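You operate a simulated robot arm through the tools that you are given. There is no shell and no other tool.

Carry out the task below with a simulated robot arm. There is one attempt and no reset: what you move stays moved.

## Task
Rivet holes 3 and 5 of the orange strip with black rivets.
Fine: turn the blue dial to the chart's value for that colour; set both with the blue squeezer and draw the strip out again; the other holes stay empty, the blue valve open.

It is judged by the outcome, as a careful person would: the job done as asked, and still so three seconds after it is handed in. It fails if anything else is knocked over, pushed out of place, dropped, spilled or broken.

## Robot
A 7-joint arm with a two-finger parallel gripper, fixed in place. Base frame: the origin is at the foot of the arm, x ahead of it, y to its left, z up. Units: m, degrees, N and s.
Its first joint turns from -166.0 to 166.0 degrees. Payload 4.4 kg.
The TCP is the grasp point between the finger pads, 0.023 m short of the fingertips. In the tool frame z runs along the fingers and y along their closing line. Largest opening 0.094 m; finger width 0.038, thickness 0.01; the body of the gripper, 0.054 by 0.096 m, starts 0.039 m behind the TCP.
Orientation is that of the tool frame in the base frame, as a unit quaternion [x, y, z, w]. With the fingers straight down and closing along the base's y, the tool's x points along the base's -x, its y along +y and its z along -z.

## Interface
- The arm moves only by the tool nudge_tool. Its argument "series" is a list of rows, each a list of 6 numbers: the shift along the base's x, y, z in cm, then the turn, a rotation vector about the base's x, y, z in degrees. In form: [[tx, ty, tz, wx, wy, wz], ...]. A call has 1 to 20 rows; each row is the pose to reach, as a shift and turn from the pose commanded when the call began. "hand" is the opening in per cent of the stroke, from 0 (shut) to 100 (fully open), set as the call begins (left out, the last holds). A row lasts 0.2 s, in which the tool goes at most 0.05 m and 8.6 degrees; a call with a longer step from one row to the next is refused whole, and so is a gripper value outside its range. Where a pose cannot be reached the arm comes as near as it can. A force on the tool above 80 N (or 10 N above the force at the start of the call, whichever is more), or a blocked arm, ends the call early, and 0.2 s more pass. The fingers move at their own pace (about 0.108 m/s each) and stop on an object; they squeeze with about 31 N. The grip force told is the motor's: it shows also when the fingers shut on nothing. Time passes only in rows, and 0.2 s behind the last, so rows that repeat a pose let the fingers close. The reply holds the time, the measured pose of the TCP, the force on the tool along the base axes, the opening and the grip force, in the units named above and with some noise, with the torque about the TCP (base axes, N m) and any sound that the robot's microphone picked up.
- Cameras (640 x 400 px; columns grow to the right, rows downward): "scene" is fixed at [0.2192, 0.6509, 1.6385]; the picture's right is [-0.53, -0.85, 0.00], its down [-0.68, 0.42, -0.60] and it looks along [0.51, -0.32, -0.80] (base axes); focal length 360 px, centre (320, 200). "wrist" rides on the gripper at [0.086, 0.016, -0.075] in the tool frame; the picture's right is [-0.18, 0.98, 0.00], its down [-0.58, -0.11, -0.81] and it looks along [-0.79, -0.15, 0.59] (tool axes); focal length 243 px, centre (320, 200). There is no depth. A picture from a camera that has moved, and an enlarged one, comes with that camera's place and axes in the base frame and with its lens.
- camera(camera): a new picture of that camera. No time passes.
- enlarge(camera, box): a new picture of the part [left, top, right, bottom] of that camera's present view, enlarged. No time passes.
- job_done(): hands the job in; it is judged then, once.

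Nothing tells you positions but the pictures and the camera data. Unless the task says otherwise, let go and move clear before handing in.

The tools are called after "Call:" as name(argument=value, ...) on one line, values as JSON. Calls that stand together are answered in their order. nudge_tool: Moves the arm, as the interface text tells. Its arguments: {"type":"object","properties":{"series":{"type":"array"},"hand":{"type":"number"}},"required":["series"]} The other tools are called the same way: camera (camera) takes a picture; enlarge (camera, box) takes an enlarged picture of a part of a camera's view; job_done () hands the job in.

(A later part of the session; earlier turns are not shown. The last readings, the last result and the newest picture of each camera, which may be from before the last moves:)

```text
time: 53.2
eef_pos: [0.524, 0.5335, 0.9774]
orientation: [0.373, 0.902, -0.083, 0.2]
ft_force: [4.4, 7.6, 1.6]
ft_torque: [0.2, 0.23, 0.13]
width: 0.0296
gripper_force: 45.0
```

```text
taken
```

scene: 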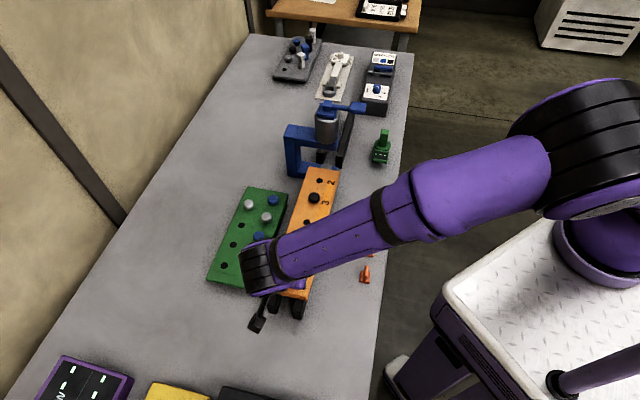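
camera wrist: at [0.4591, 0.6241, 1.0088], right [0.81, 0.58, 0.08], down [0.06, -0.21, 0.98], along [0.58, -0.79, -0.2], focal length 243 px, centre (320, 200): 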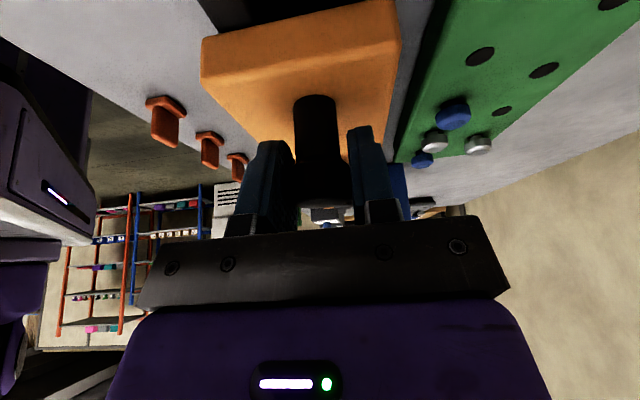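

The strip slides freely and the squeezer stays visible from the scene camera. I'll continue another 12 cm and then check alignment.

Call:
nudge_tool(series=[[0.85, -0.75, 0, 0, 0, 0], [1.75, -1.65, 0, 0, 0, 0], [2.75, -2.65, 0, 0, 0, 0], [3.75, -3.65, 0, 0, 0, 0], [4.75, -4.65, 0, 0, 0, 0], [5.75, -5.65, 0, 0, 0, 0], [6.75, -6.65, 0, 0, 0, 0], [7.75, -7.65, 0, 0, 0, 0], [8.5, -8.4, 0, 0, 0, 0], [8.5, -8.4, 0, 0, 0, 0]])

Call:
camera(camera="scene")

Call:
enlarge(camera="scene", box=[270, 90, 380, 200])

Call:
camera(camera="wrist")

```text
time: 55.4
eef_pos: [0.6097, 0.4496, 0.978]
orientation: [0.373, 0.902, -0.082, 0.2]
ft_force: [8.4, 7.1, 20.2]
ft_torque: [-0.09, -0.27, 0.03]
width: 0.0296
gripper_force: 45.0
```

```text
taken
```

scene: 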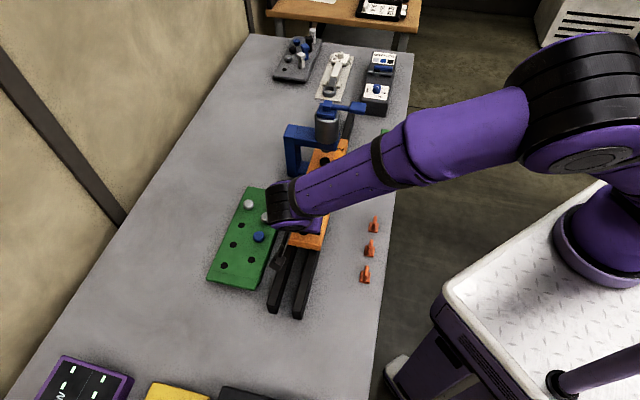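

```text
3.64 times, centred on (325, 145) of scene
camera zoom: at [0.2192, 0.6509, 1.6385], right [-0.53, -0.85, 0.0], down [-0.68, 0.42, -0.6], along [0.51, -0.32, -0.8], focal length 1310 px, centre (302, 400)
```

zoom: 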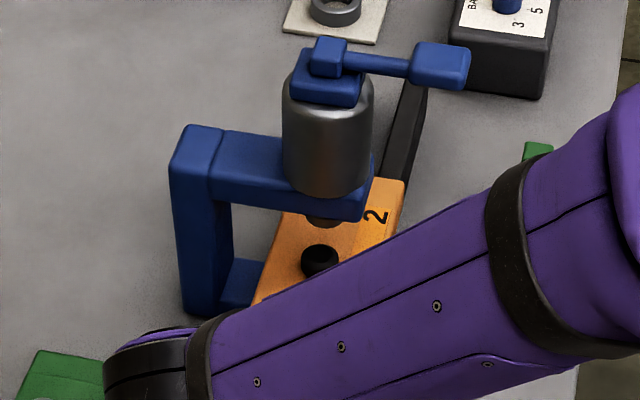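

```text
taken
camera wrist: at [0.544, 0.5391, 1.0086], right [0.81, 0.58, 0.08], down [0.05, -0.21, 0.98], along [0.58, -0.79, -0.2], focal length 243 px, centre (320, 200)
```

wrist: 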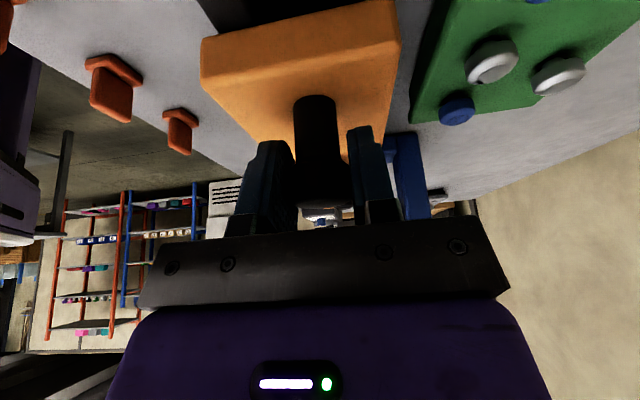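

Rivet 3 is now about 2.5 cm short of the ram axis (target tangential position about -0.350). I'll slide the remaining 2.5 cm.

Call:
nudge_tool(series=[[0.5, -0.5, 0, 0, 0, 0], [1, -1, 0, 0, 0, 0], [1.5, -1.5, 0, 0, 0, 0], [1.77, -1.77, 0, 0, 0, 0], [1.77, -1.77, 0, 0, 0, 0]])

Call:
enlarge(camera="scene", box=[280, 110, 360, 190])

```text
time: 56.6
eef_pos: [0.6281, 0.4331, 0.9776]
orientation: [0.374, 0.902, -0.083, 0.199]
ft_force: [8.3, 4.1, 21.6]
ft_torque: [0.02, -0.06, -0.2]
width: 0.0294
gripper_force: 45.0
```

```text
5.00 times, centred on (320, 150) of scene
camera zoom: at [0.2192, 0.6509, 1.6385], right [-0.53, -0.85, 0.0], down [-0.68, 0.42, -0.6], along [0.51, -0.32, -0.8], focal length 1802 px, centre (320, 450)
```

zoom: 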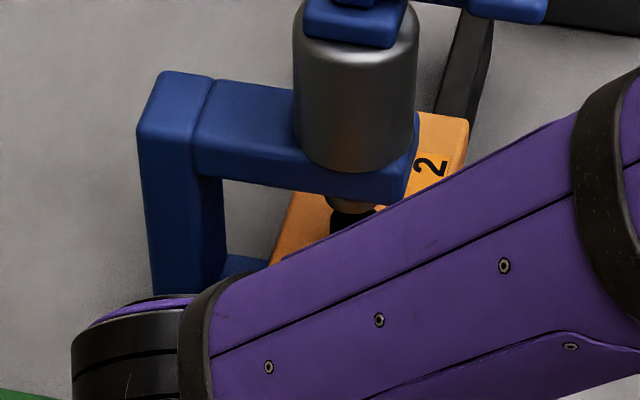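

Rivet 3 appears to be under the ram. I'll let go of the handle and back off to get a clear view.

Call:
nudge_tool(series=[[0, 0, 0, 0, 0, 0], [0, 0, 0, 0, 0, 0]], hand=60)

Call:
nudge_tool(series=[[-0.5, 0.5, 2, 0, 0, 0], [-1, 1, 5, 0, 0, 0], [-2, 2, 8.5, 0, 0, 0], [-4, 2.5, 12, 0, 0, 0], [-7, 2.5, 15, 0, 0, 0], [-10.5, 1.5, 18, 0, 0, 0], [-14, 0.5, 20, 0, 0, 0], [-14, 0.5, 20, 0, 0, 0]])

Call:
camera(camera="scene")

Call:
enlarge(camera="scene", box=[280, 110, 360, 190])

Call:
camera(camera="wrist")

```text
time: 57.2
eef_pos: [0.6285, 0.4326, 0.9762]
orientation: [0.374, 0.902, -0.084, 0.2]
ft_force: [1.0, -0.7, -0.2]
ft_torque: [-0.03, 0.01, -0.02]
width: 0.0567
gripper_force: 0.1
```

```text
time: 59.0
eef_pos: [0.4895, 0.4386, 1.18]
orientation: [0.375, 0.902, -0.082, 0.199]
ft_force: [-0.1, 0.9, 0.0]
ft_torque: [0.01, 0.02, -0.01]
width: 0.0564
gripper_force: 0.2
```

```text
taken
```

scene: 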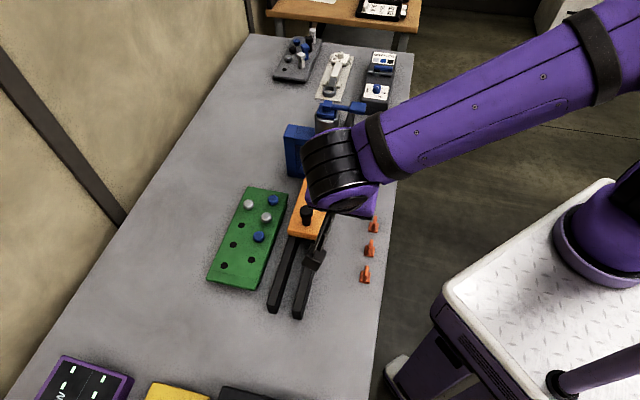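

```text
5.00 times, centred on (320, 150) of scene
camera zoom: at [0.2192, 0.6509, 1.6385], right [-0.53, -0.85, 0.0], down [-0.68, 0.42, -0.6], along [0.51, -0.32, -0.8], focal length 1802 px, centre (320, 450)
```

zoom: 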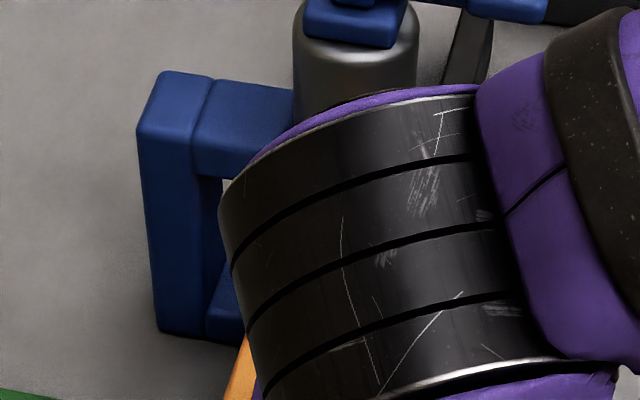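

```text
taken
camera wrist: at [0.4221, 0.5274, 1.2099], right [0.81, 0.57, 0.08], down [0.05, -0.21, 0.98], along [0.58, -0.79, -0.2], focal length 243 px, centre (320, 200)
```

wrist: 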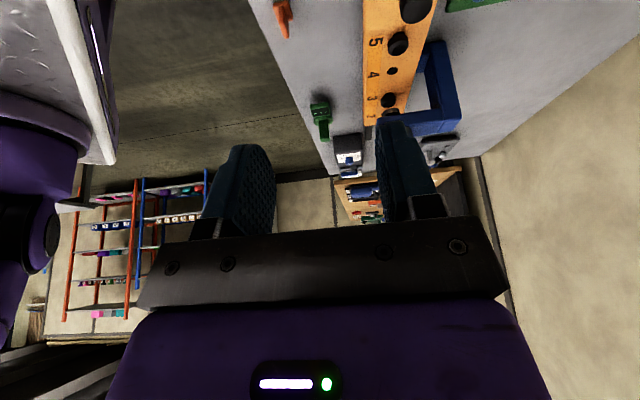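

The arm hides the squeezer now. I'll straighten the tool and move round to the front of the squeezer to check alignment and see the lever.

Call:
nudge_tool(series=[[0, -3, 1, 5.9, 5.9, 0], [0, -6, 2, 11.8, 11.8, 0], [0.5, -10, 2.5, 17.68, 17.68, 0], [1, -14, 2.5, 17.68, 17.68, 0]])

Call:
nudge_tool(series=[[0.2, -1.5, 0, 0, 0, 8], [0.4, -3, 0, 0, 0, 16], [0.6, -4.5, 0, 0, 0, 24], [0.8, -6, 0, 0, 0, 32], [1, -7.5, 0, 0, 0, 40], [1.2, -9, 0, 0, 0, 48], [1.4, -10.5, 0, 0, 0, 56], [1.6, -12, 0, 0, 0, 64], [1.8, -13.5, 0, 0, 0, 72], [2, -15, 0, 0, 0, 80], [2.3, -17.5, 0, 0, 0, 88], [2.3, -17.5, 0, 0, 0, 90], [2.3, -17.5, 0, 0, 0, 90]])

Call:
camera(camera="wrist")

Call:
camera(camera="scene")

Call:
enlarge(camera="scene", box=[280, 110, 360, 190])

```text
time: 60.0
eef_pos: [0.4956, 0.2974, 1.2024]
orientation: [0.382, 0.924, 0.0, 0.0]
ft_force: [-0.9, 0.8, -0.2]
ft_torque: [-0.02, -0.02, -0.01]
width: 0.0564
gripper_force: 0.1
```

```text
time: 62.8
eef_pos: [0.5213, 0.1244, 1.2048]
orientation: [-0.384, 0.924, 0.0, 0.0]
ft_force: [0.1, -0.6, 0.5]
ft_torque: [0.0, 0.0, 0.01]
width: 0.0562
gripper_force: 0.0
```

```text
taken
camera wrist: at [0.4478, 0.0736, 1.2791], right [-0.57, 0.82, 0.0], down [0.49, 0.33, 0.81], along [0.66, 0.46, -0.59], focal length 243 px, centre (320, 200)
```

wrist: 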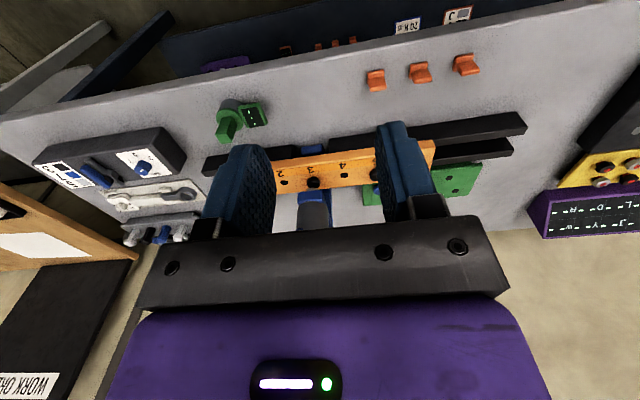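

```text
taken
```

scene: 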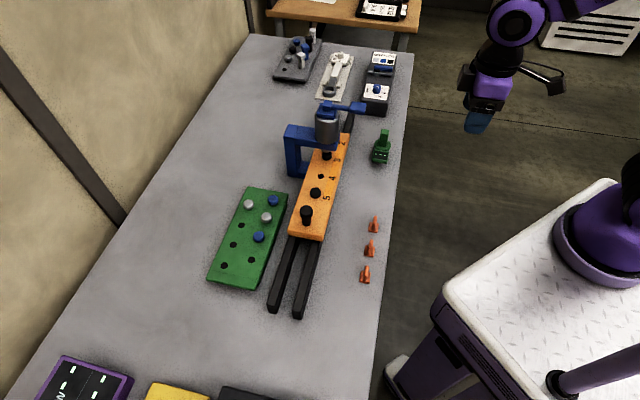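

```text
5.00 times, centred on (320, 150) of scene
camera zoom: at [0.2192, 0.6509, 1.6385], right [-0.53, -0.85, 0.0], down [-0.68, 0.42, -0.6], along [0.51, -0.32, -0.8], focal length 1802 px, centre (320, 450)
```

zoom: 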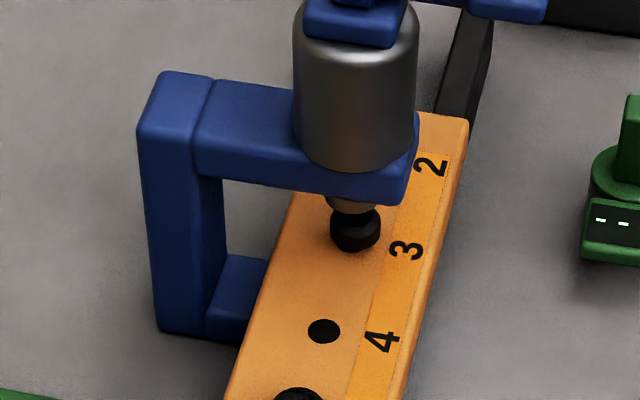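

The view is clear now. I'll zoom both cameras on the ram and rivet to judge the alignment.

Call:
enlarge(camera="wrist", box=[260, 150, 380, 225])

Call:
enlarge(camera="scene", box=[310, 135, 342, 165])

```text
5.33 times, centred on (320, 188) of wrist
camera zoom: at [0.4478, 0.0736, 1.2791], right [-0.57, 0.82, 0.0], down [0.49, 0.33, 0.81], along [0.66, 0.46, -0.59], focal length 1294 px, centre (320, 267)
```

zoom: 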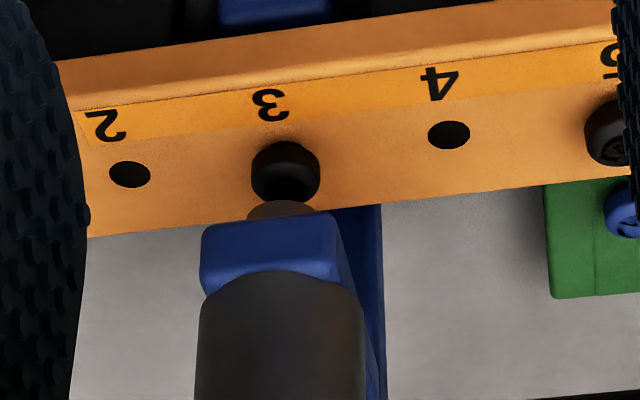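

```text
13.33 times, centred on (326, 150) of scene
camera zoom: at [0.2192, 0.6509, 1.6385], right [-0.53, -0.85, 0.0], down [-0.68, 0.42, -0.6], along [0.51, -0.32, -0.8], focal length 4805 px, centre (240, 867)
```

zoom: 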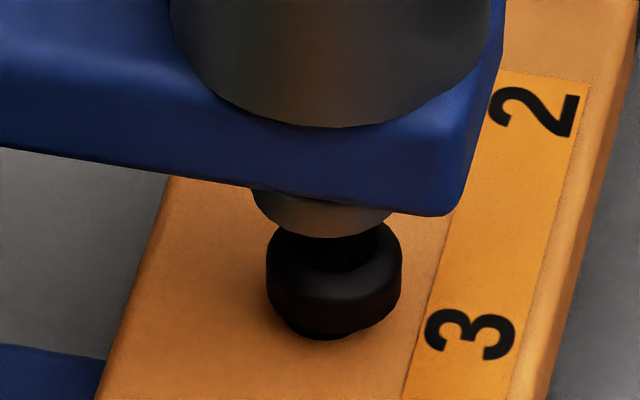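

The rivet is within about 1–2 mm of the ram axis. Something dark shows beneath the head, so I'll compare it with rivet 5 to see whether rivet 3 has been raised.

Call:
enlarge(camera="scene", box=[300, 178, 332, 208])

Call:
enlarge(camera="scene", box=[318, 145, 336, 162])

Call:
enlarge(camera="wrist", box=[295, 165, 335, 195])

```text
13.33 times, centred on (316, 193) of scene
camera zoom: at [0.2192, 0.6509, 1.6385], right [-0.53, -0.85, 0.0], down [-0.68, 0.42, -0.6], along [0.51, -0.32, -0.8], focal length 4805 px, centre (373, 293)
```

zoom: 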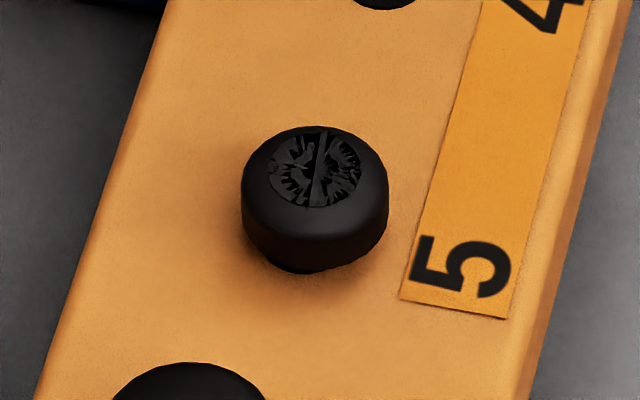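

```text
16.00 times, centred on (327, 154) of scene
camera zoom: at [0.2192, 0.6509, 1.6385], right [-0.53, -0.85, 0.0], down [-0.68, 0.42, -0.6], along [0.51, -0.32, -0.8], focal length 5766 px, centre (208, 944)
```

zoom: 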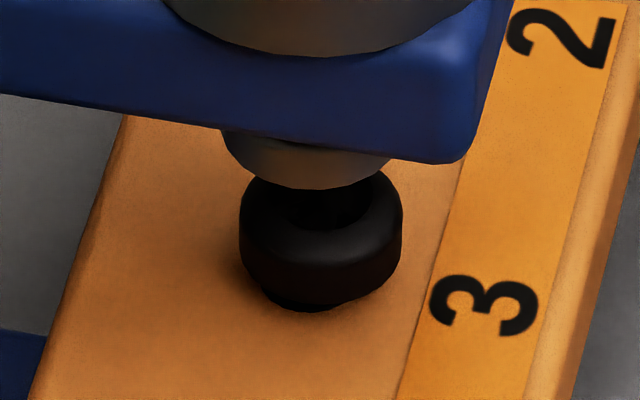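

```text
13.33 times, centred on (315, 180) of wrist
camera zoom: at [0.4478, 0.0736, 1.2791], right [-0.57, 0.82, 0.0], down [0.49, 0.33, 0.81], along [0.66, 0.46, -0.59], focal length 3235 px, centre (387, 467)
```

zoom: 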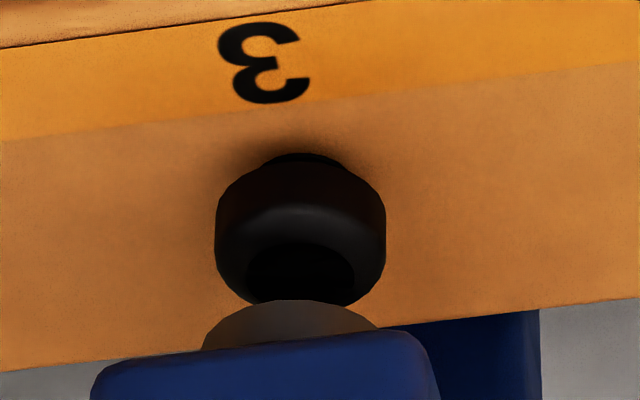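

Rivet 5 looks the same under its head, so that is normal. Ram and rivet line up within about 1.3 mm. Now I'll measure the lever pad more precisely.

Call:
enlarge(camera="scene", box=[306, 90, 376, 134])

Call:
nudge_tool(series=[[-1.5, -1.5, 2.5, 0, 0, 0], [-2.5, -2.5, 5, 0, 0, 0], [-3.5, -3.5, 8, 0, 0, 0], [-3.5, -3.5, 11, 0, 0, 0], [-3.5, -3.5, 14, 0, 0, 0], [-3.5, -3.5, 14, 0, 0, 0]])

Call:
camera(camera="wrist")

```text
9.09 times, centred on (341, 112) of scene
camera zoom: at [0.2192, 0.6509, 1.6385], right [-0.53, -0.85, 0.0], down [-0.68, 0.42, -0.6], along [0.51, -0.32, -0.8], focal length 3276 px, centre (129, 1000)
```

zoom: 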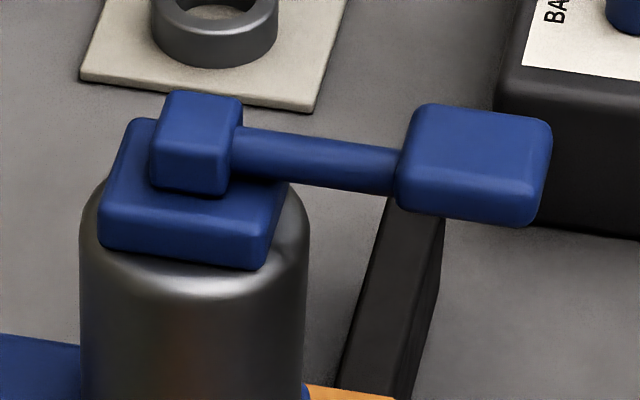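

```text
time: 64.2
eef_pos: [0.4826, 0.0878, 1.3438]
orientation: [-0.382, 0.924, 0.0, 0.0]
ft_force: [0.8, 0.5, -0.4]
ft_torque: [0.02, -0.02, -0.03]
width: 0.0564
gripper_force: 0.1
```

```text
taken
camera wrist: at [0.4115, 0.0377, 1.4177], right [-0.56, 0.83, 0.0], down [0.49, 0.33, 0.81], along [0.67, 0.46, -0.59], focal length 243 px, centre (320, 200)
```

wrist: 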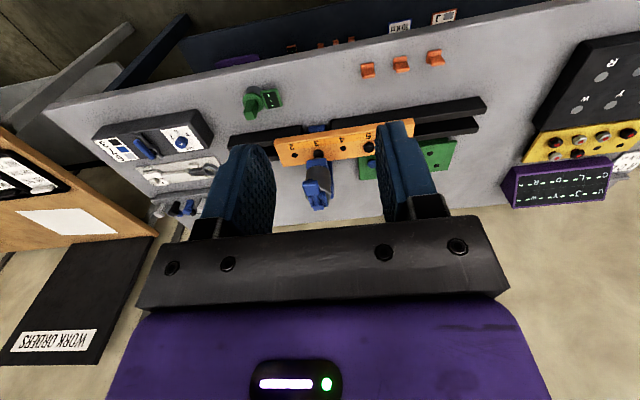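

Call:
enlarge(camera="wrist", box=[280, 140, 360, 220])

```text
5.00 times, centred on (320, 180) of wrist
camera zoom: at [0.4115, 0.0377, 1.4177], right [-0.56, 0.83, 0.0], down [0.49, 0.33, 0.81], along [0.67, 0.46, -0.59], focal length 1213 px, centre (320, 300)
```

zoom: 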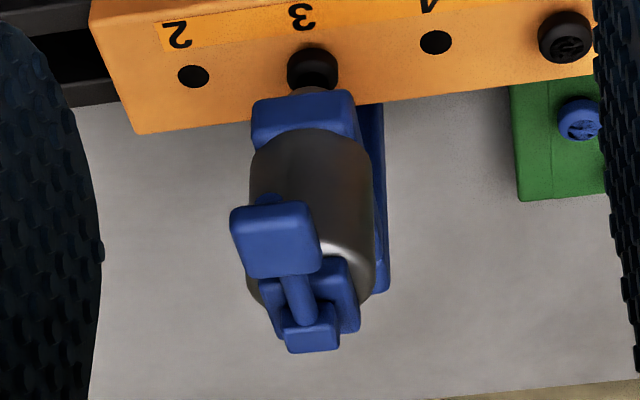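

The lever is level: pivot at the cylinder axis and pad top at about (0.727, 0.233, 1.119), pointing at the robot. I'll first try a gentle press on the pad with closed fingers, watching the force.

Call:
nudge_tool(series=[[3, 1.8, -1, 0, 0, 0], [6, 3.6, -2, 0, 0, 0], [9, 5.4, -4, 0, 0, 0], [12, 7.3, -6, 0, 0, 0], [15, 9.1, -8, 0, 0, 0], [18, 10.9, -10, 0, 0, 0], [21, 12.7, -12, 0, 0, 0], [24, 14.4, -14, 0, 0, 0], [24.1, 14.5, -16, 0, 0, 0], [24.1, 14.5, -18, 0, 0, 0], [24.1, 14.5, -18, 0, 0, 0]], hand=0)

Call:
camera(camera="wrist")

Call:
enlarge(camera="scene", box=[290, 70, 400, 140])

```text
time: 66.6
eef_pos: [0.7277, 0.2317, 1.1643]
orientation: [-0.383, 0.924, 0.0, 0.0]
ft_force: [1.1, 0.7, -0.4]
ft_torque: [0.0, 0.0, -0.05]
width: 0.0
gripper_force: 31.0
```

```text
taken
camera wrist: at [0.6545, 0.1823, 1.2385], right [-0.56, 0.83, 0.0], down [0.49, 0.33, 0.81], along [0.67, 0.46, -0.59], focal length 243 px, centre (320, 200)
```

wrist: 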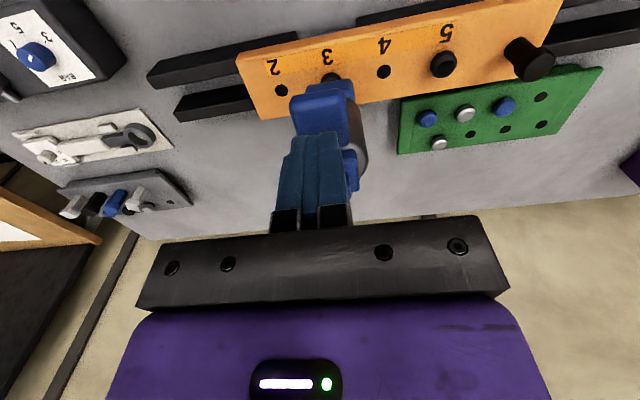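

```text
5.71 times, centred on (345, 105) of scene
camera zoom: at [0.2192, 0.6509, 1.6385], right [-0.53, -0.85, 0.0], down [-0.68, 0.42, -0.6], along [0.51, -0.32, -0.8], focal length 2059 px, centre (177, 743)
```

zoom: 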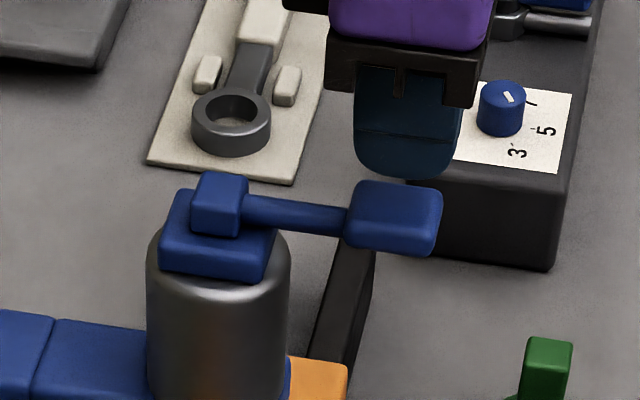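

The fingertips are about 2 cm above the pad. I'll lower in small steps to feel for contact.

Call:
nudge_tool(series=[[0, 0, -0.7, 0, 0, 0], [0, 0, -1.4, 0, 0, 0], [0, 0, -1.9, 0, 0, 0], [0, 0, -2.2, 0, 0, 0]])

Call:
nudge_tool(series=[[0, 0, -0.2, 0, 0, 0], [0, 0, -0.4, 0, 0, 0]])

```text
time: 67.6
eef_pos: [0.7266, 0.2323, 1.1417]
orientation: [-0.383, 0.924, 0.0, 0.002]
ft_force: [0.5, -2.3, 4.0]
ft_torque: [0.0, -0.06, -0.06]
width: 0.0001
gripper_force: 31.1
```

```text
time: 68.2
eef_pos: [0.7262, 0.2328, 1.136]
orientation: [-0.383, 0.924, 0.0, 0.0]
ft_force: [-5.1, -1.8, 6.9]
ft_torque: [0.04, -0.03, 0.0]
width: 0.0
gripper_force: 31.3
```

The lever yields: about 5 mm of travel at only 7 N, so it is pressed down. I'll continue in small steps and listen for a sound.

Call:
nudge_tool(series=[[0, 0, -0.3, 0, 0, 0], [0, 0, -0.6, 0, 0, 0], [0, 0, -1, 0, 0, 0]])

Call:
enlarge(camera="scene", box=[290, 70, 400, 170])

```text
time: 69.0
eef_pos: [0.7272, 0.233, 1.1274]
orientation: [-0.383, 0.924, 0.0, 0.001]
ft_force: [-1.4, 0.1, 8.4]
ft_torque: [0.14, -0.08, -0.05]
width: 0.0002
gripper_force: 30.9
```

```text
4.00 times, centred on (345, 120) of scene
camera zoom: at [0.2192, 0.6509, 1.6385], right [-0.53, -0.85, 0.0], down [-0.68, 0.42, -0.6], along [0.51, -0.32, -0.8], focal length 1442 px, centre (220, 520)
```

zoom: 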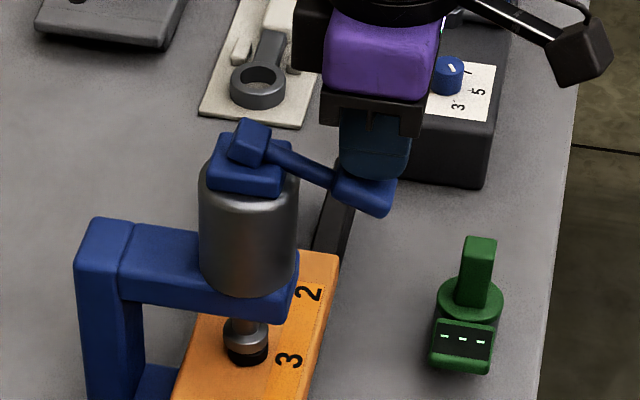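

The ram comes down with the lever and is meeting the rivet head. I'll keep pressing in small steps.

Call:
nudge_tool(series=[[0, 0, -0.3, 0, 0, 0], [0, 0, -0.6, 0, 0, 0], [0, 0, -0.9, 0, 0, 0]])

Call:
enlarge(camera="scene", box=[290, 70, 400, 170])

```text
time: 69.8
eef_pos: [0.7266, 0.2327, 1.1261]
orientation: [-0.382, 0.924, 0.0, 0.006]
ft_force: [-23.2, -14.7, 36.4]
ft_torque: [0.15, 0.17, 0.14]
width: 0.0
gripper_force: 31.2
stopped in row 3: the force on the tool passed its limit at 84 N (the readings are from after the stop); the commanded pose is now the measured one
```

```text
4.00 times, centred on (345, 120) of scene
camera zoom: at [0.2192, 0.6509, 1.6385], right [-0.53, -0.85, 0.0], down [-0.68, 0.42, -0.6], along [0.51, -0.32, -0.8], focal length 1442 px, centre (220, 520)
```

zoom: 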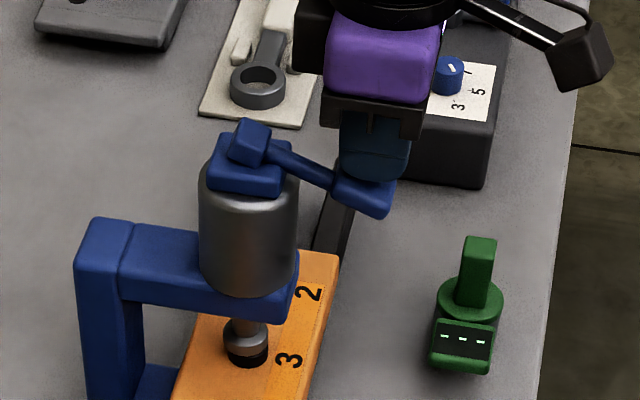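

The lever stopped hard at 84 N, with no sound reported. I'll look closely at the ram and rivet in this state.

Call:
enlarge(camera="scene", box=[310, 135, 342, 165])

Call:
enlarge(camera="wrist", box=[270, 50, 370, 150])

```text
13.33 times, centred on (326, 150) of scene
camera zoom: at [0.2192, 0.6509, 1.6385], right [-0.53, -0.85, 0.0], down [-0.68, 0.42, -0.6], along [0.51, -0.32, -0.8], focal length 4805 px, centre (240, 867)
```

zoom: 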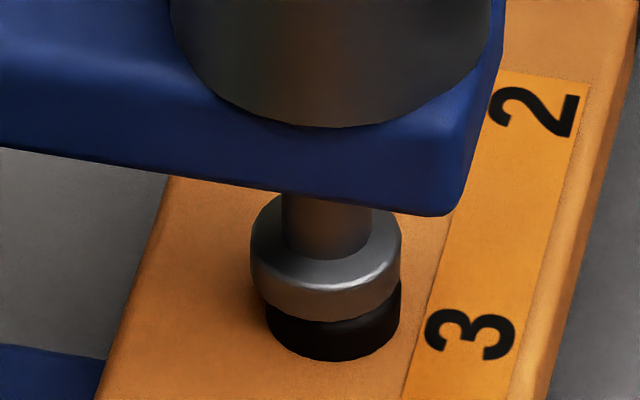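

```text
4.00 times, centred on (320, 100) of wrist
camera zoom: at [0.6527, 0.1825, 1.1996], right [-0.56, 0.83, 0.0], down [0.48, 0.33, 0.81], along [0.67, 0.46, -0.58], focal length 970 px, centre (320, 600)
```

zoom: 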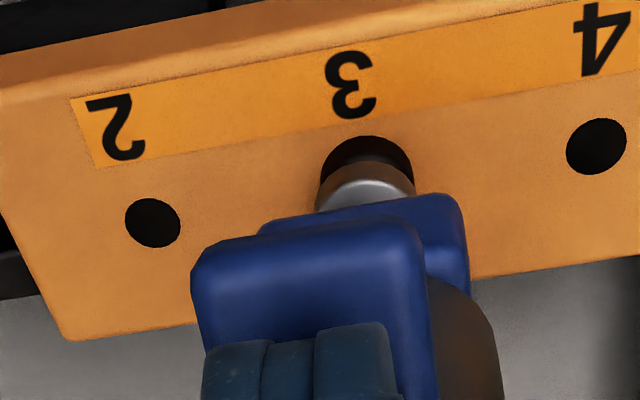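

The head has gone down and now sits flush on the strip. I'll hold the press firmly for a moment to be sure it is set, then release.

Call:
nudge_tool(series=[[0, 0, -0.15, 0, 0, 0], [0, 0, -0.25, 0, 0, 0], [0, 0, -0.25, 0, 0, 0], [0, 0, -0.25, 0, 0, 0]])

Call:
nudge_tool(series=[[0, 0, 1, 0, 0, 0], [0, 0, 2, 0, 0, 0], [0, 0, 4, 0, 0, 0], [-1.5, -1.5, 7, 0, 0, 0], [-3, -3, 10, 0, 0, 0], [-3, -3, 10, 0, 0, 0]])

Call:
enlarge(camera="scene", box=[310, 135, 342, 165])

Call:
enlarge(camera="scene", box=[290, 70, 400, 170])

```text
time: 70.8
eef_pos: [0.7265, 0.232, 1.1256]
orientation: [-0.382, 0.924, 0.001, 0.009]
ft_force: [-23.5, -17.1, 72.7]
ft_torque: [0.63, -0.35, 0.05]
width: 0.0
gripper_force: 31.0
```

```text
time: 72.2
eef_pos: [0.6993, 0.2061, 1.2214]
orientation: [-0.383, 0.924, 0.0, 0.005]
ft_force: [-0.4, 0.0, 0.7]
ft_torque: [0.02, 0.0, -0.01]
width: 0.0001
gripper_force: 31.1
```

```text
13.33 times, centred on (326, 150) of scene
camera zoom: at [0.2192, 0.6509, 1.6385], right [-0.53, -0.85, 0.0], down [-0.68, 0.42, -0.6], along [0.51, -0.32, -0.8], focal length 4805 px, centre (240, 867)
```

zoom: 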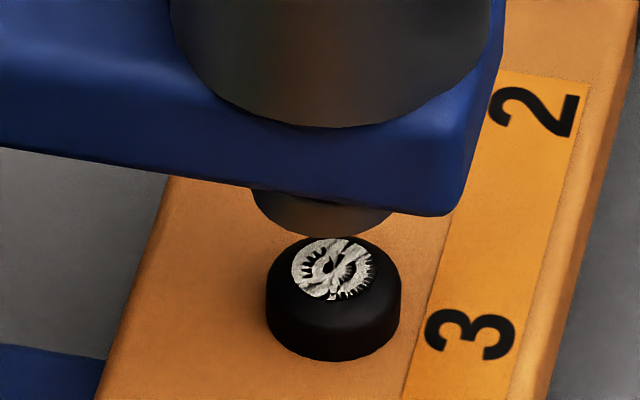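

```text
4.00 times, centred on (345, 120) of scene
camera zoom: at [0.2192, 0.6509, 1.6385], right [-0.53, -0.85, 0.0], down [-0.68, 0.42, -0.6], along [0.51, -0.32, -0.8], focal length 1442 px, centre (220, 520)
```

zoom: 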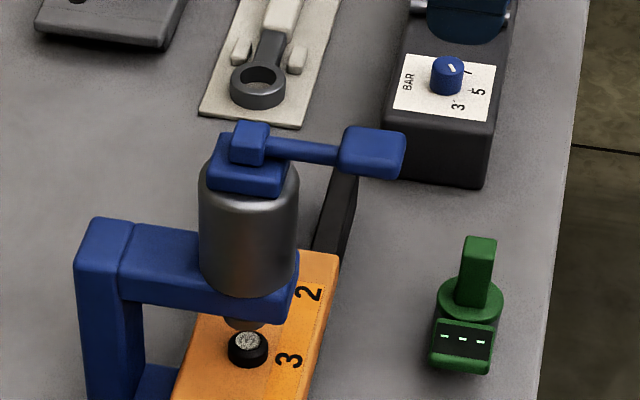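

The rivet head in hole 3 now shows a bright set face and sits flush, and the lever sprang back. Next I'll regrip the handle (now near (0.627, 0.432)) with the same tilted grip.

Call:
nudge_tool(series=[[-3.2, 0.4, 1, 0, 0, -7.5], [-6.4, 0.8, 2, 0, 0, -15], [-9.6, 1.3, 3, 0, 0, -22.5], [-12.7, 1.7, 3.6, 0, 0, -30], [-12, 4.4, 3, 0, 0, -37.5], [-11.3, 7.1, 2, 0, 0, -45], [-10.6, 9.8, 1, 0, 0, -52.5], [-9.9, 12.5, 0, 0, 0, -60], [-9.3, 15.1, -1, 0, 0, -67.5], [-8.6, 17.8, -1.5, 0, 0, -75], [-7.9, 20.5, -2, 0, 0, -82.5], [-7.2, 23.1, -2.4, 0, 0, -90], [-7.2, 23.1, -2.4, 0, 0, -90]], hand=60)

Call:
nudge_tool(series=[[0.05, 0, -3, -5, -5, 0], [0.1, -0.1, -6, -10, -10, 0], [0.2, -0.15, -9, -15, -15, 0], [0.2, -0.15, -12, -17.68, -17.68, 0], [0.2, -0.15, -16, -17.68, -17.68, 0], [0.2, -0.15, -16, -17.68, -17.68, 0]])

Call:
camera(camera="wrist")

Call:
enlarge(camera="wrist", box=[220, 60, 420, 185])

```text
time: 75.0
eef_pos: [0.6275, 0.4334, 1.1965]
orientation: [0.383, 0.924, -0.004, 0.005]
ft_force: [1.0, -0.7, 0.1]
ft_torque: [0.03, -0.03, 0.01]
width: 0.0566
gripper_force: 0.1
```

```text
time: 76.5
eef_pos: [0.6284, 0.4323, 1.0379]
orientation: [0.373, 0.901, -0.086, 0.205]
ft_force: [-0.3, -0.4, 0.9]
ft_torque: [-0.03, -0.02, 0.0]
width: 0.0565
gripper_force: 0.1
```

```text
taken
camera wrist: at [0.5615, 0.5224, 1.0679], right [0.81, 0.58, 0.08], down [0.05, -0.2, 0.98], along [0.58, -0.79, -0.19], focal length 243 px, centre (320, 200)
```

wrist: 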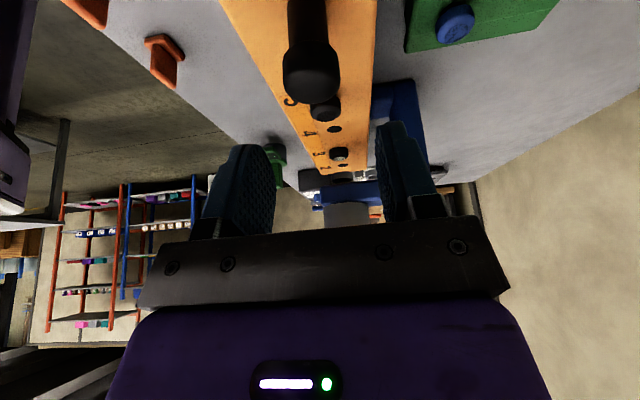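

```text
3.20 times, centred on (320, 122) of wrist
camera zoom: at [0.5615, 0.5224, 1.0679], right [0.81, 0.58, 0.08], down [0.05, -0.2, 0.98], along [0.58, -0.79, -0.19], focal length 776 px, centre (320, 448)
```

zoom: 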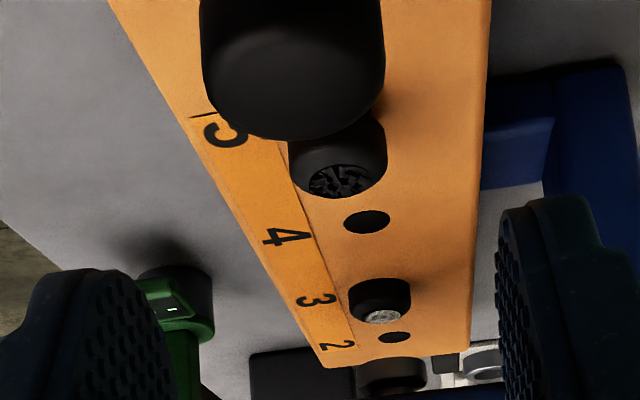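

The grip geometry matches last time. I'll descend and close on the handle.

Call:
nudge_tool(series=[[0, 0, -2, 0, 0, 0], [0, 0, -4, 0, 0, 0], [0, 0, -5.2, 0, 0, 0], [0, 0, -6.2, 0, 0, 0], [0, 0, -6.2, 0, 0, 0]])

Call:
nudge_tool(series=[[0, 0, 0, 0, 0, 0], [0, 0, 0, 0, 0, 0]], hand=0)

```text
time: 77.7
eef_pos: [0.6277, 0.4325, 0.9744]
orientation: [0.373, 0.901, -0.086, 0.204]
ft_force: [-1.0, -0.3, -0.4]
ft_torque: [0.03, -0.01, 0.0]
width: 0.0564
gripper_force: 0.0
```

```text
time: 78.2
eef_pos: [0.6284, 0.4327, 0.9746]
orientation: [0.373, 0.901, -0.086, 0.205]
ft_force: [0.7, 0.9, -2.0]
ft_torque: [0.02, 0.0, -0.02]
width: 0.0295
gripper_force: 45.1
```

Gripped with almost no side load. I'll slide 11.5 cm, then check before the final approach.

Call:
nudge_tool(series=[[0.4, -0.4, 0, 0, 0, 0], [1.2, -1.2, 0, 0, 0, 0], [2.1, -2.1, 0, 0, 0, 0], [3, -3, 0, 0, 0, 0], [3.9, -3.9, 0, 0, 0, 0], [4.8, -4.8, 0, 0, 0, 0], [5.7, -5.7, 0, 0, 0, 0], [6.6, -6.6, 0, 0, 0, 0], [7.5, -7.5, 0, 0, 0, 0], [8.1, -8.1, 0, 0, 0, 0], [8.1, -8.1, 0, 0, 0, 0]])

Call:
camera(camera="scene")

Call:
camera(camera="wrist")

```text
time: 80.7
eef_pos: [0.7096, 0.3515, 0.9749]
orientation: [0.373, 0.901, -0.089, 0.204]
ft_force: [-16.2, -14.7, -25.3]
ft_torque: [-0.15, -0.01, -0.06]
width: 0.0295
gripper_force: 44.9
```

```text
taken
```

scene: 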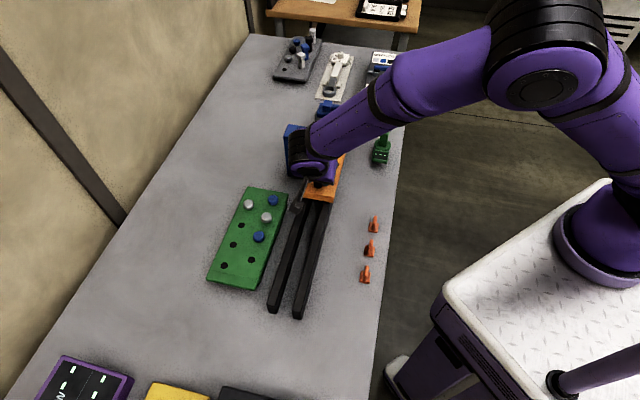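

```text
taken
camera wrist: at [0.6431, 0.441, 1.0038], right [0.81, 0.57, 0.07], down [0.05, -0.2, 0.98], along [0.58, -0.79, -0.19], focal length 243 px, centre (320, 200)
```

wrist: 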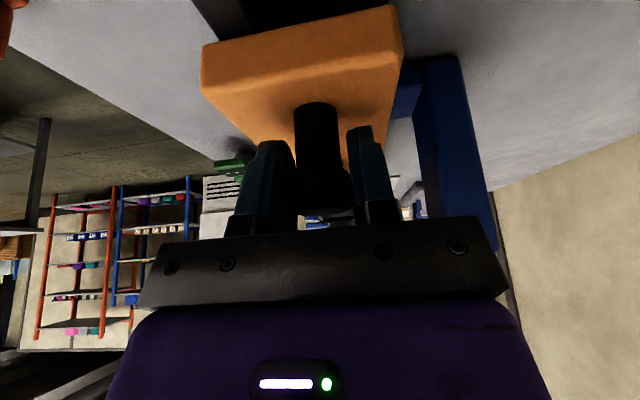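

The strip is 1.8 cm short, with some side and vertical load on the tool. I'll ease the load and finish the slide slowly.

Call:
nudge_tool(series=[[-0.1, -0.1, -0.15, 0, 0, 0], [0.2, -0.4, -0.15, 0, 0, 0], [0.55, -0.75, -0.15, 0, 0, 0], [0.9, -1.1, -0.15, 0, 0, 0], [1.2, -1.4, -0.15, 0, 0, 0], [1.2, -1.4, -0.15, 0, 0, 0]])

Call:
camera(camera="wrist")

Call:
enlarge(camera="scene", box=[270, 90, 400, 210])

```text
time: 82.0
eef_pos: [0.7216, 0.3394, 0.9737]
orientation: [0.374, 0.901, -0.085, 0.203]
ft_force: [-14.8, -4.9, 3.8]
ft_torque: [0.05, 0.19, 0.0]
width: 0.0294
gripper_force: 45.1
```

```text
taken
camera wrist: at [0.6545, 0.4289, 1.004], right [0.81, 0.58, 0.08], down [0.05, -0.2, 0.98], along [0.58, -0.79, -0.19], focal length 243 px, centre (320, 200)
```

wrist: 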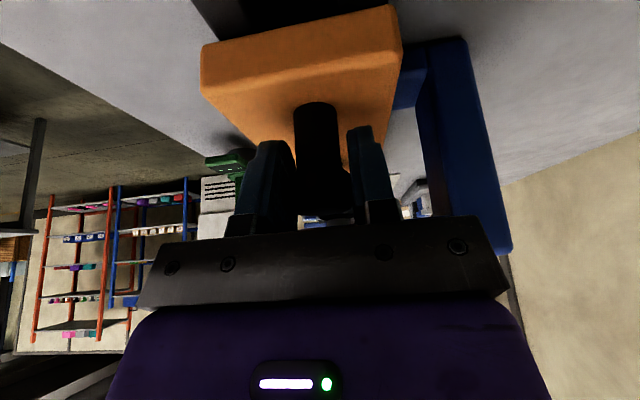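

```text
3.33 times, centred on (335, 150) of scene
camera zoom: at [0.2192, 0.6509, 1.6385], right [-0.53, -0.85, 0.0], down [-0.68, 0.42, -0.6], along [0.51, -0.32, -0.8], focal length 1201 px, centre (270, 367)
```

zoom: 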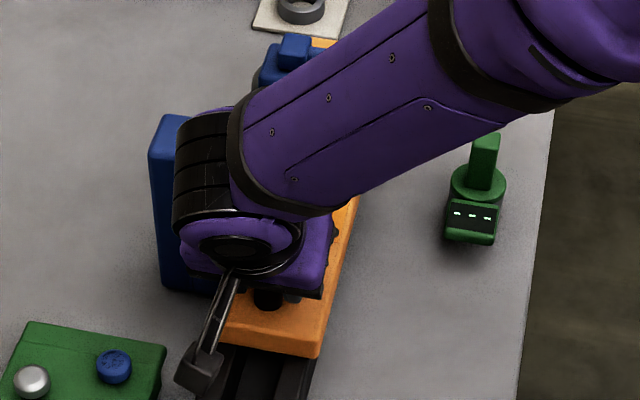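

The strip is at the target position for hole 5. I'll let go and retract along the tool axis, away from the squeezer.

Call:
nudge_tool(series=[[0, 0, 0, 0, 0, 0], [0, 0, 0, 0, 0, 0]], hand=60)

Call:
nudge_tool(series=[[-0.5, 0.5, 1.5, 0, 0, 0], [-1.1, 1.1, 3.5, 0, 0, 0], [-1.9, 1.9, 6, 0, 0, 0], [-3, 3, 9, 0, 0, 0], [-5, 4.2, 12, 0, 0, 0], [-8, 4.5, 15, 0, 0, 0], [-11.5, 4.5, 18, 0, 0, 0], [-15, 4.5, 20, 0, 0, 0], [-18.5, 3, 22, 0, 0, 0]])

Call:
nudge_tool(series=[[0, -3, 0, 5.9, 5.9, 0], [0, -6, 0, 11.8, 11.8, 0], [0, -9, 0, 17.68, 17.68, 0], [-0.5, -12, 0, 17.68, 17.68, 0]])

Call:
camera(camera="scene")

```text
time: 82.7
eef_pos: [0.723, 0.3381, 0.973]
orientation: [0.373, 0.901, -0.085, 0.205]
ft_force: [-0.5, -0.1, 1.1]
ft_torque: [-0.02, 0.03, -0.02]
width: 0.0559
gripper_force: 0.1
```

```text
time: 84.7
eef_pos: [0.5375, 0.3684, 1.193]
orientation: [0.373, 0.901, -0.086, 0.204]
ft_force: [-0.2, 0.1, -0.6]
ft_torque: [-0.05, 0.05, -0.04]
width: 0.0564
gripper_force: 0.1
```

```text
time: 85.7
eef_pos: [0.5334, 0.2503, 1.1936]
orientation: [0.382, 0.924, -0.003, 0.003]
ft_force: [1.2, 0.8, -0.2]
ft_torque: [-0.06, -0.02, 0.01]
width: 0.0565
gripper_force: 0.3
```

```text
taken
```

scene: 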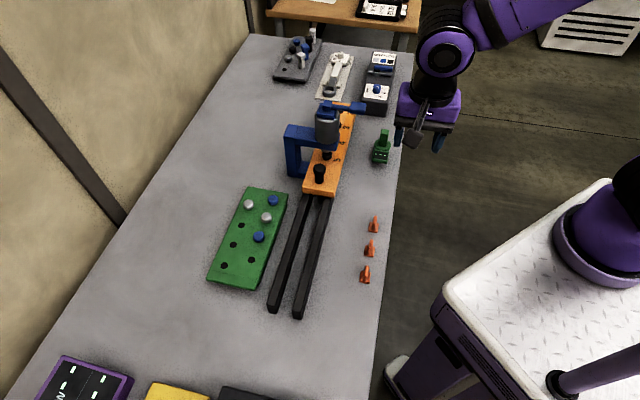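

The view is clear. I'll zoom on the ram to check rivet 5's alignment, and swing the wrist camera to the front.

Call:
enlarge(camera="scene", box=[310, 135, 342, 165])

Call:
nudge_tool(series=[[0, -1, 0, 0, 0, 8], [0, -2, 0, 0, 0, 16], [0, -3, 0, 0, 0, 24], [-0.2, -4, 0, 0, 0, 32], [-0.4, -5, 0, 0, 0, 40], [-0.6, -6, 0, 0, 0, 48], [-0.7, -7, 0, 0, 0, 56], [-0.8, -8.5, 0, 0, 0, 64], [-0.9, -10, 0, 0, 0, 72], [-1, -11.5, 0, 0, 0, 80], [-1, -12.5, 0.5, 0, 0, 88], [-1, -12.5, 0.8, 0, 0, 90], [-1, -12.5, 0.8, 0, 0, 90]])

Call:
camera(camera="wrist")

Call:
enlarge(camera="wrist", box=[260, 150, 380, 225])

```text
13.33 times, centred on (326, 150) of scene
camera zoom: at [0.2192, 0.6509, 1.6385], right [-0.53, -0.85, 0.0], down [-0.68, 0.42, -0.6], along [0.51, -0.32, -0.8], focal length 4805 px, centre (240, 867)
```

zoom: 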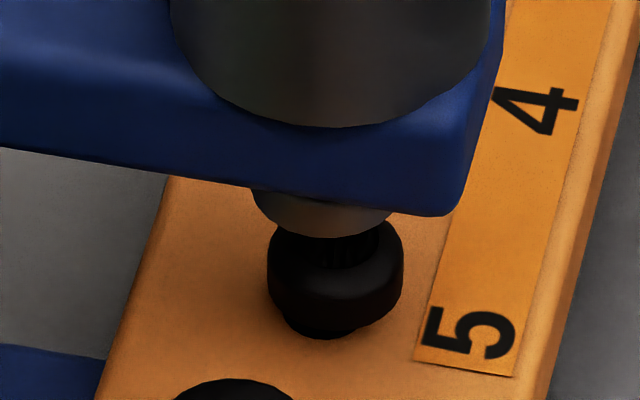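

```text
time: 88.5
eef_pos: [0.5217, 0.1225, 1.2013]
orientation: [-0.383, 0.924, 0.0, 0.005]
ft_force: [-0.1, 0.7, 0.2]
ft_torque: [0.01, -0.01, 0.01]
width: 0.0564
gripper_force: 0.1
```

```text
taken
camera wrist: at [0.4484, 0.0733, 1.2744], right [-0.57, 0.82, 0.0], down [0.48, 0.33, 0.81], along [0.67, 0.46, -0.58], focal length 243 px, centre (320, 200)
```

wrist: 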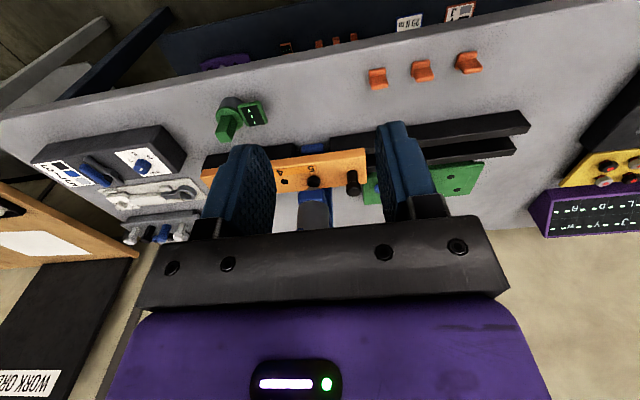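

```text
5.33 times, centred on (320, 188) of wrist
camera zoom: at [0.4484, 0.0733, 1.2744], right [-0.57, 0.82, 0.0], down [0.48, 0.33, 0.81], along [0.67, 0.46, -0.58], focal length 1294 px, centre (320, 267)
```

zoom: 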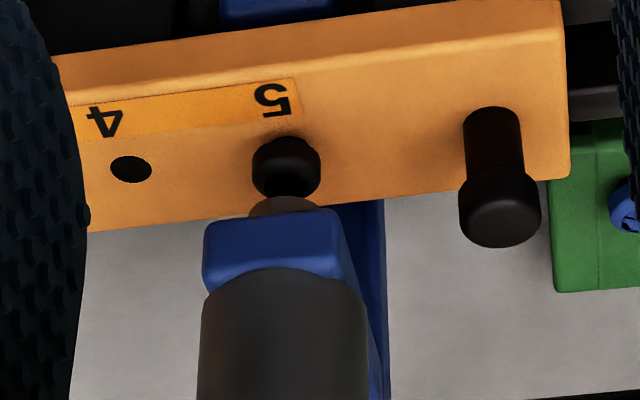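

Rivet 5 is aligned with the ram the same way as rivet 3 was. I'll return to the lever pad with closed fingers.

Call:
nudge_tool(series=[[1, 0.5, 3, 0, 0, 0], [3.5, 1.9, 5, 0, 0, 0], [7, 3.7, 5, 0, 0, 0], [10.5, 5.6, 5, 0, 0, 0], [14, 7.5, 4, 0, 0, 0], [17.5, 9.3, 2, 0, 0, 0], [20.62, 10.99, 0, 0, 0, 0], [20.62, 10.99, -2.5, 0, 0, 0], [20.62, 10.99, -4.4, 0, 0, 0], [20.62, 10.99, -4.4, 0, 0, 0]], hand=0)

Call:
enlarge(camera="scene", box=[290, 70, 400, 140])

```text
time: 90.7
eef_pos: [0.7282, 0.2323, 1.1568]
orientation: [-0.383, 0.924, 0.001, 0.005]
ft_force: [0.6, 0.0, 0.6]
ft_torque: [-0.02, 0.01, -0.01]
width: 0.0003
gripper_force: 30.2
```

```text
5.71 times, centred on (345, 105) of scene
camera zoom: at [0.2192, 0.6509, 1.6385], right [-0.53, -0.85, 0.0], down [-0.68, 0.42, -0.6], along [0.51, -0.32, -0.8], focal length 2059 px, centre (177, 743)
```

zoom: 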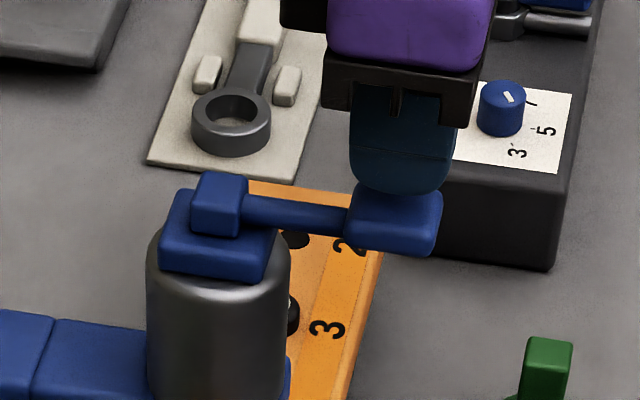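

The fingertips are over the pad. I'll press down to the earlier stop height and then firm up gradually.

Call:
nudge_tool(series=[[0, 0, -0.7, 0, 0, 0], [0, 0, -1.3, 0, 0, 0], [0, 0, -1.8, 0, 0, 0], [0, 0, -2.3, 0, 0, 0], [0, 0, -2.7, 0, 0, 0], [0, 0, -2.7, 0, 0, 0]])

Call:
nudge_tool(series=[[0, 0, -0.2, 0, 0, 0], [0, 0, -0.4, 0, 0, 0], [0, 0, -0.5, 0, 0, 0]])

Call:
enlarge(camera="scene", box=[310, 135, 342, 165])

```text
time: 92.0
eef_pos: [0.7289, 0.2317, 1.1303]
orientation: [-0.382, 0.924, 0.001, 0.006]
ft_force: [2.3, 0.0, 8.9]
ft_torque: [0.11, -0.14, -0.02]
width: 0.0001
gripper_force: 31.1
```

```text
time: 92.8
eef_pos: [0.7275, 0.2332, 1.1263]
orientation: [-0.381, 0.924, 0.0, 0.006]
ft_force: [5.8, -3.6, 25.5]
ft_torque: [0.3, -0.41, -0.04]
width: 0.0
gripper_force: 31.0
```

```text
13.33 times, centred on (326, 150) of scene
camera zoom: at [0.2192, 0.6509, 1.6385], right [-0.53, -0.85, 0.0], down [-0.68, 0.42, -0.6], along [0.51, -0.32, -0.8], focal length 4805 px, centre (240, 867)
```

zoom: 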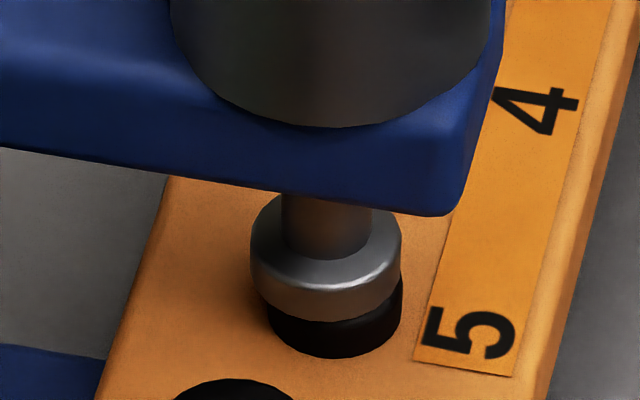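

The ram is down on rivet 5 and I have reached the stop with 25 N. I'll press to about 70 N, hold, then release.

Call:
nudge_tool(series=[[0, 0, -0.2, 0, 0, 0], [0, 0, -0.35, 0, 0, 0], [0, 0, -0.42, 0, 0, 0], [0, 0, -0.42, 0, 0, 0], [0, 0, -0.42, 0, 0, 0]])

Call:
enlarge(camera="scene", box=[310, 135, 342, 165])

```text
time: 94.0
eef_pos: [0.728, 0.2324, 1.1251]
orientation: [-0.383, 0.924, 0.001, 0.01]
ft_force: [7.4, -4.0, 68.3]
ft_torque: [0.92, -0.87, -0.1]
width: 0.0
gripper_force: 30.7
```

```text
13.33 times, centred on (326, 150) of scene
camera zoom: at [0.2192, 0.6509, 1.6385], right [-0.53, -0.85, 0.0], down [-0.68, 0.42, -0.6], along [0.51, -0.32, -0.8], focal length 4805 px, centre (240, 867)
```

zoom: 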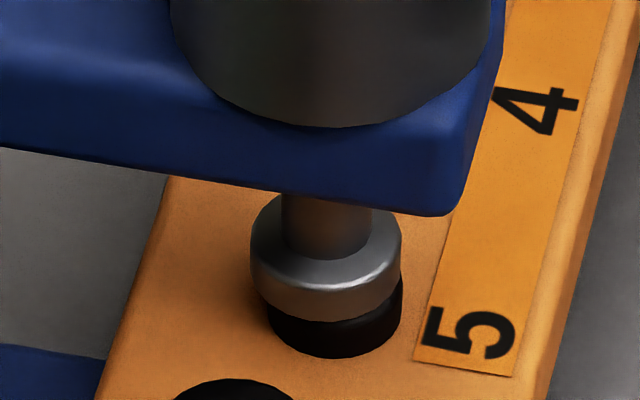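

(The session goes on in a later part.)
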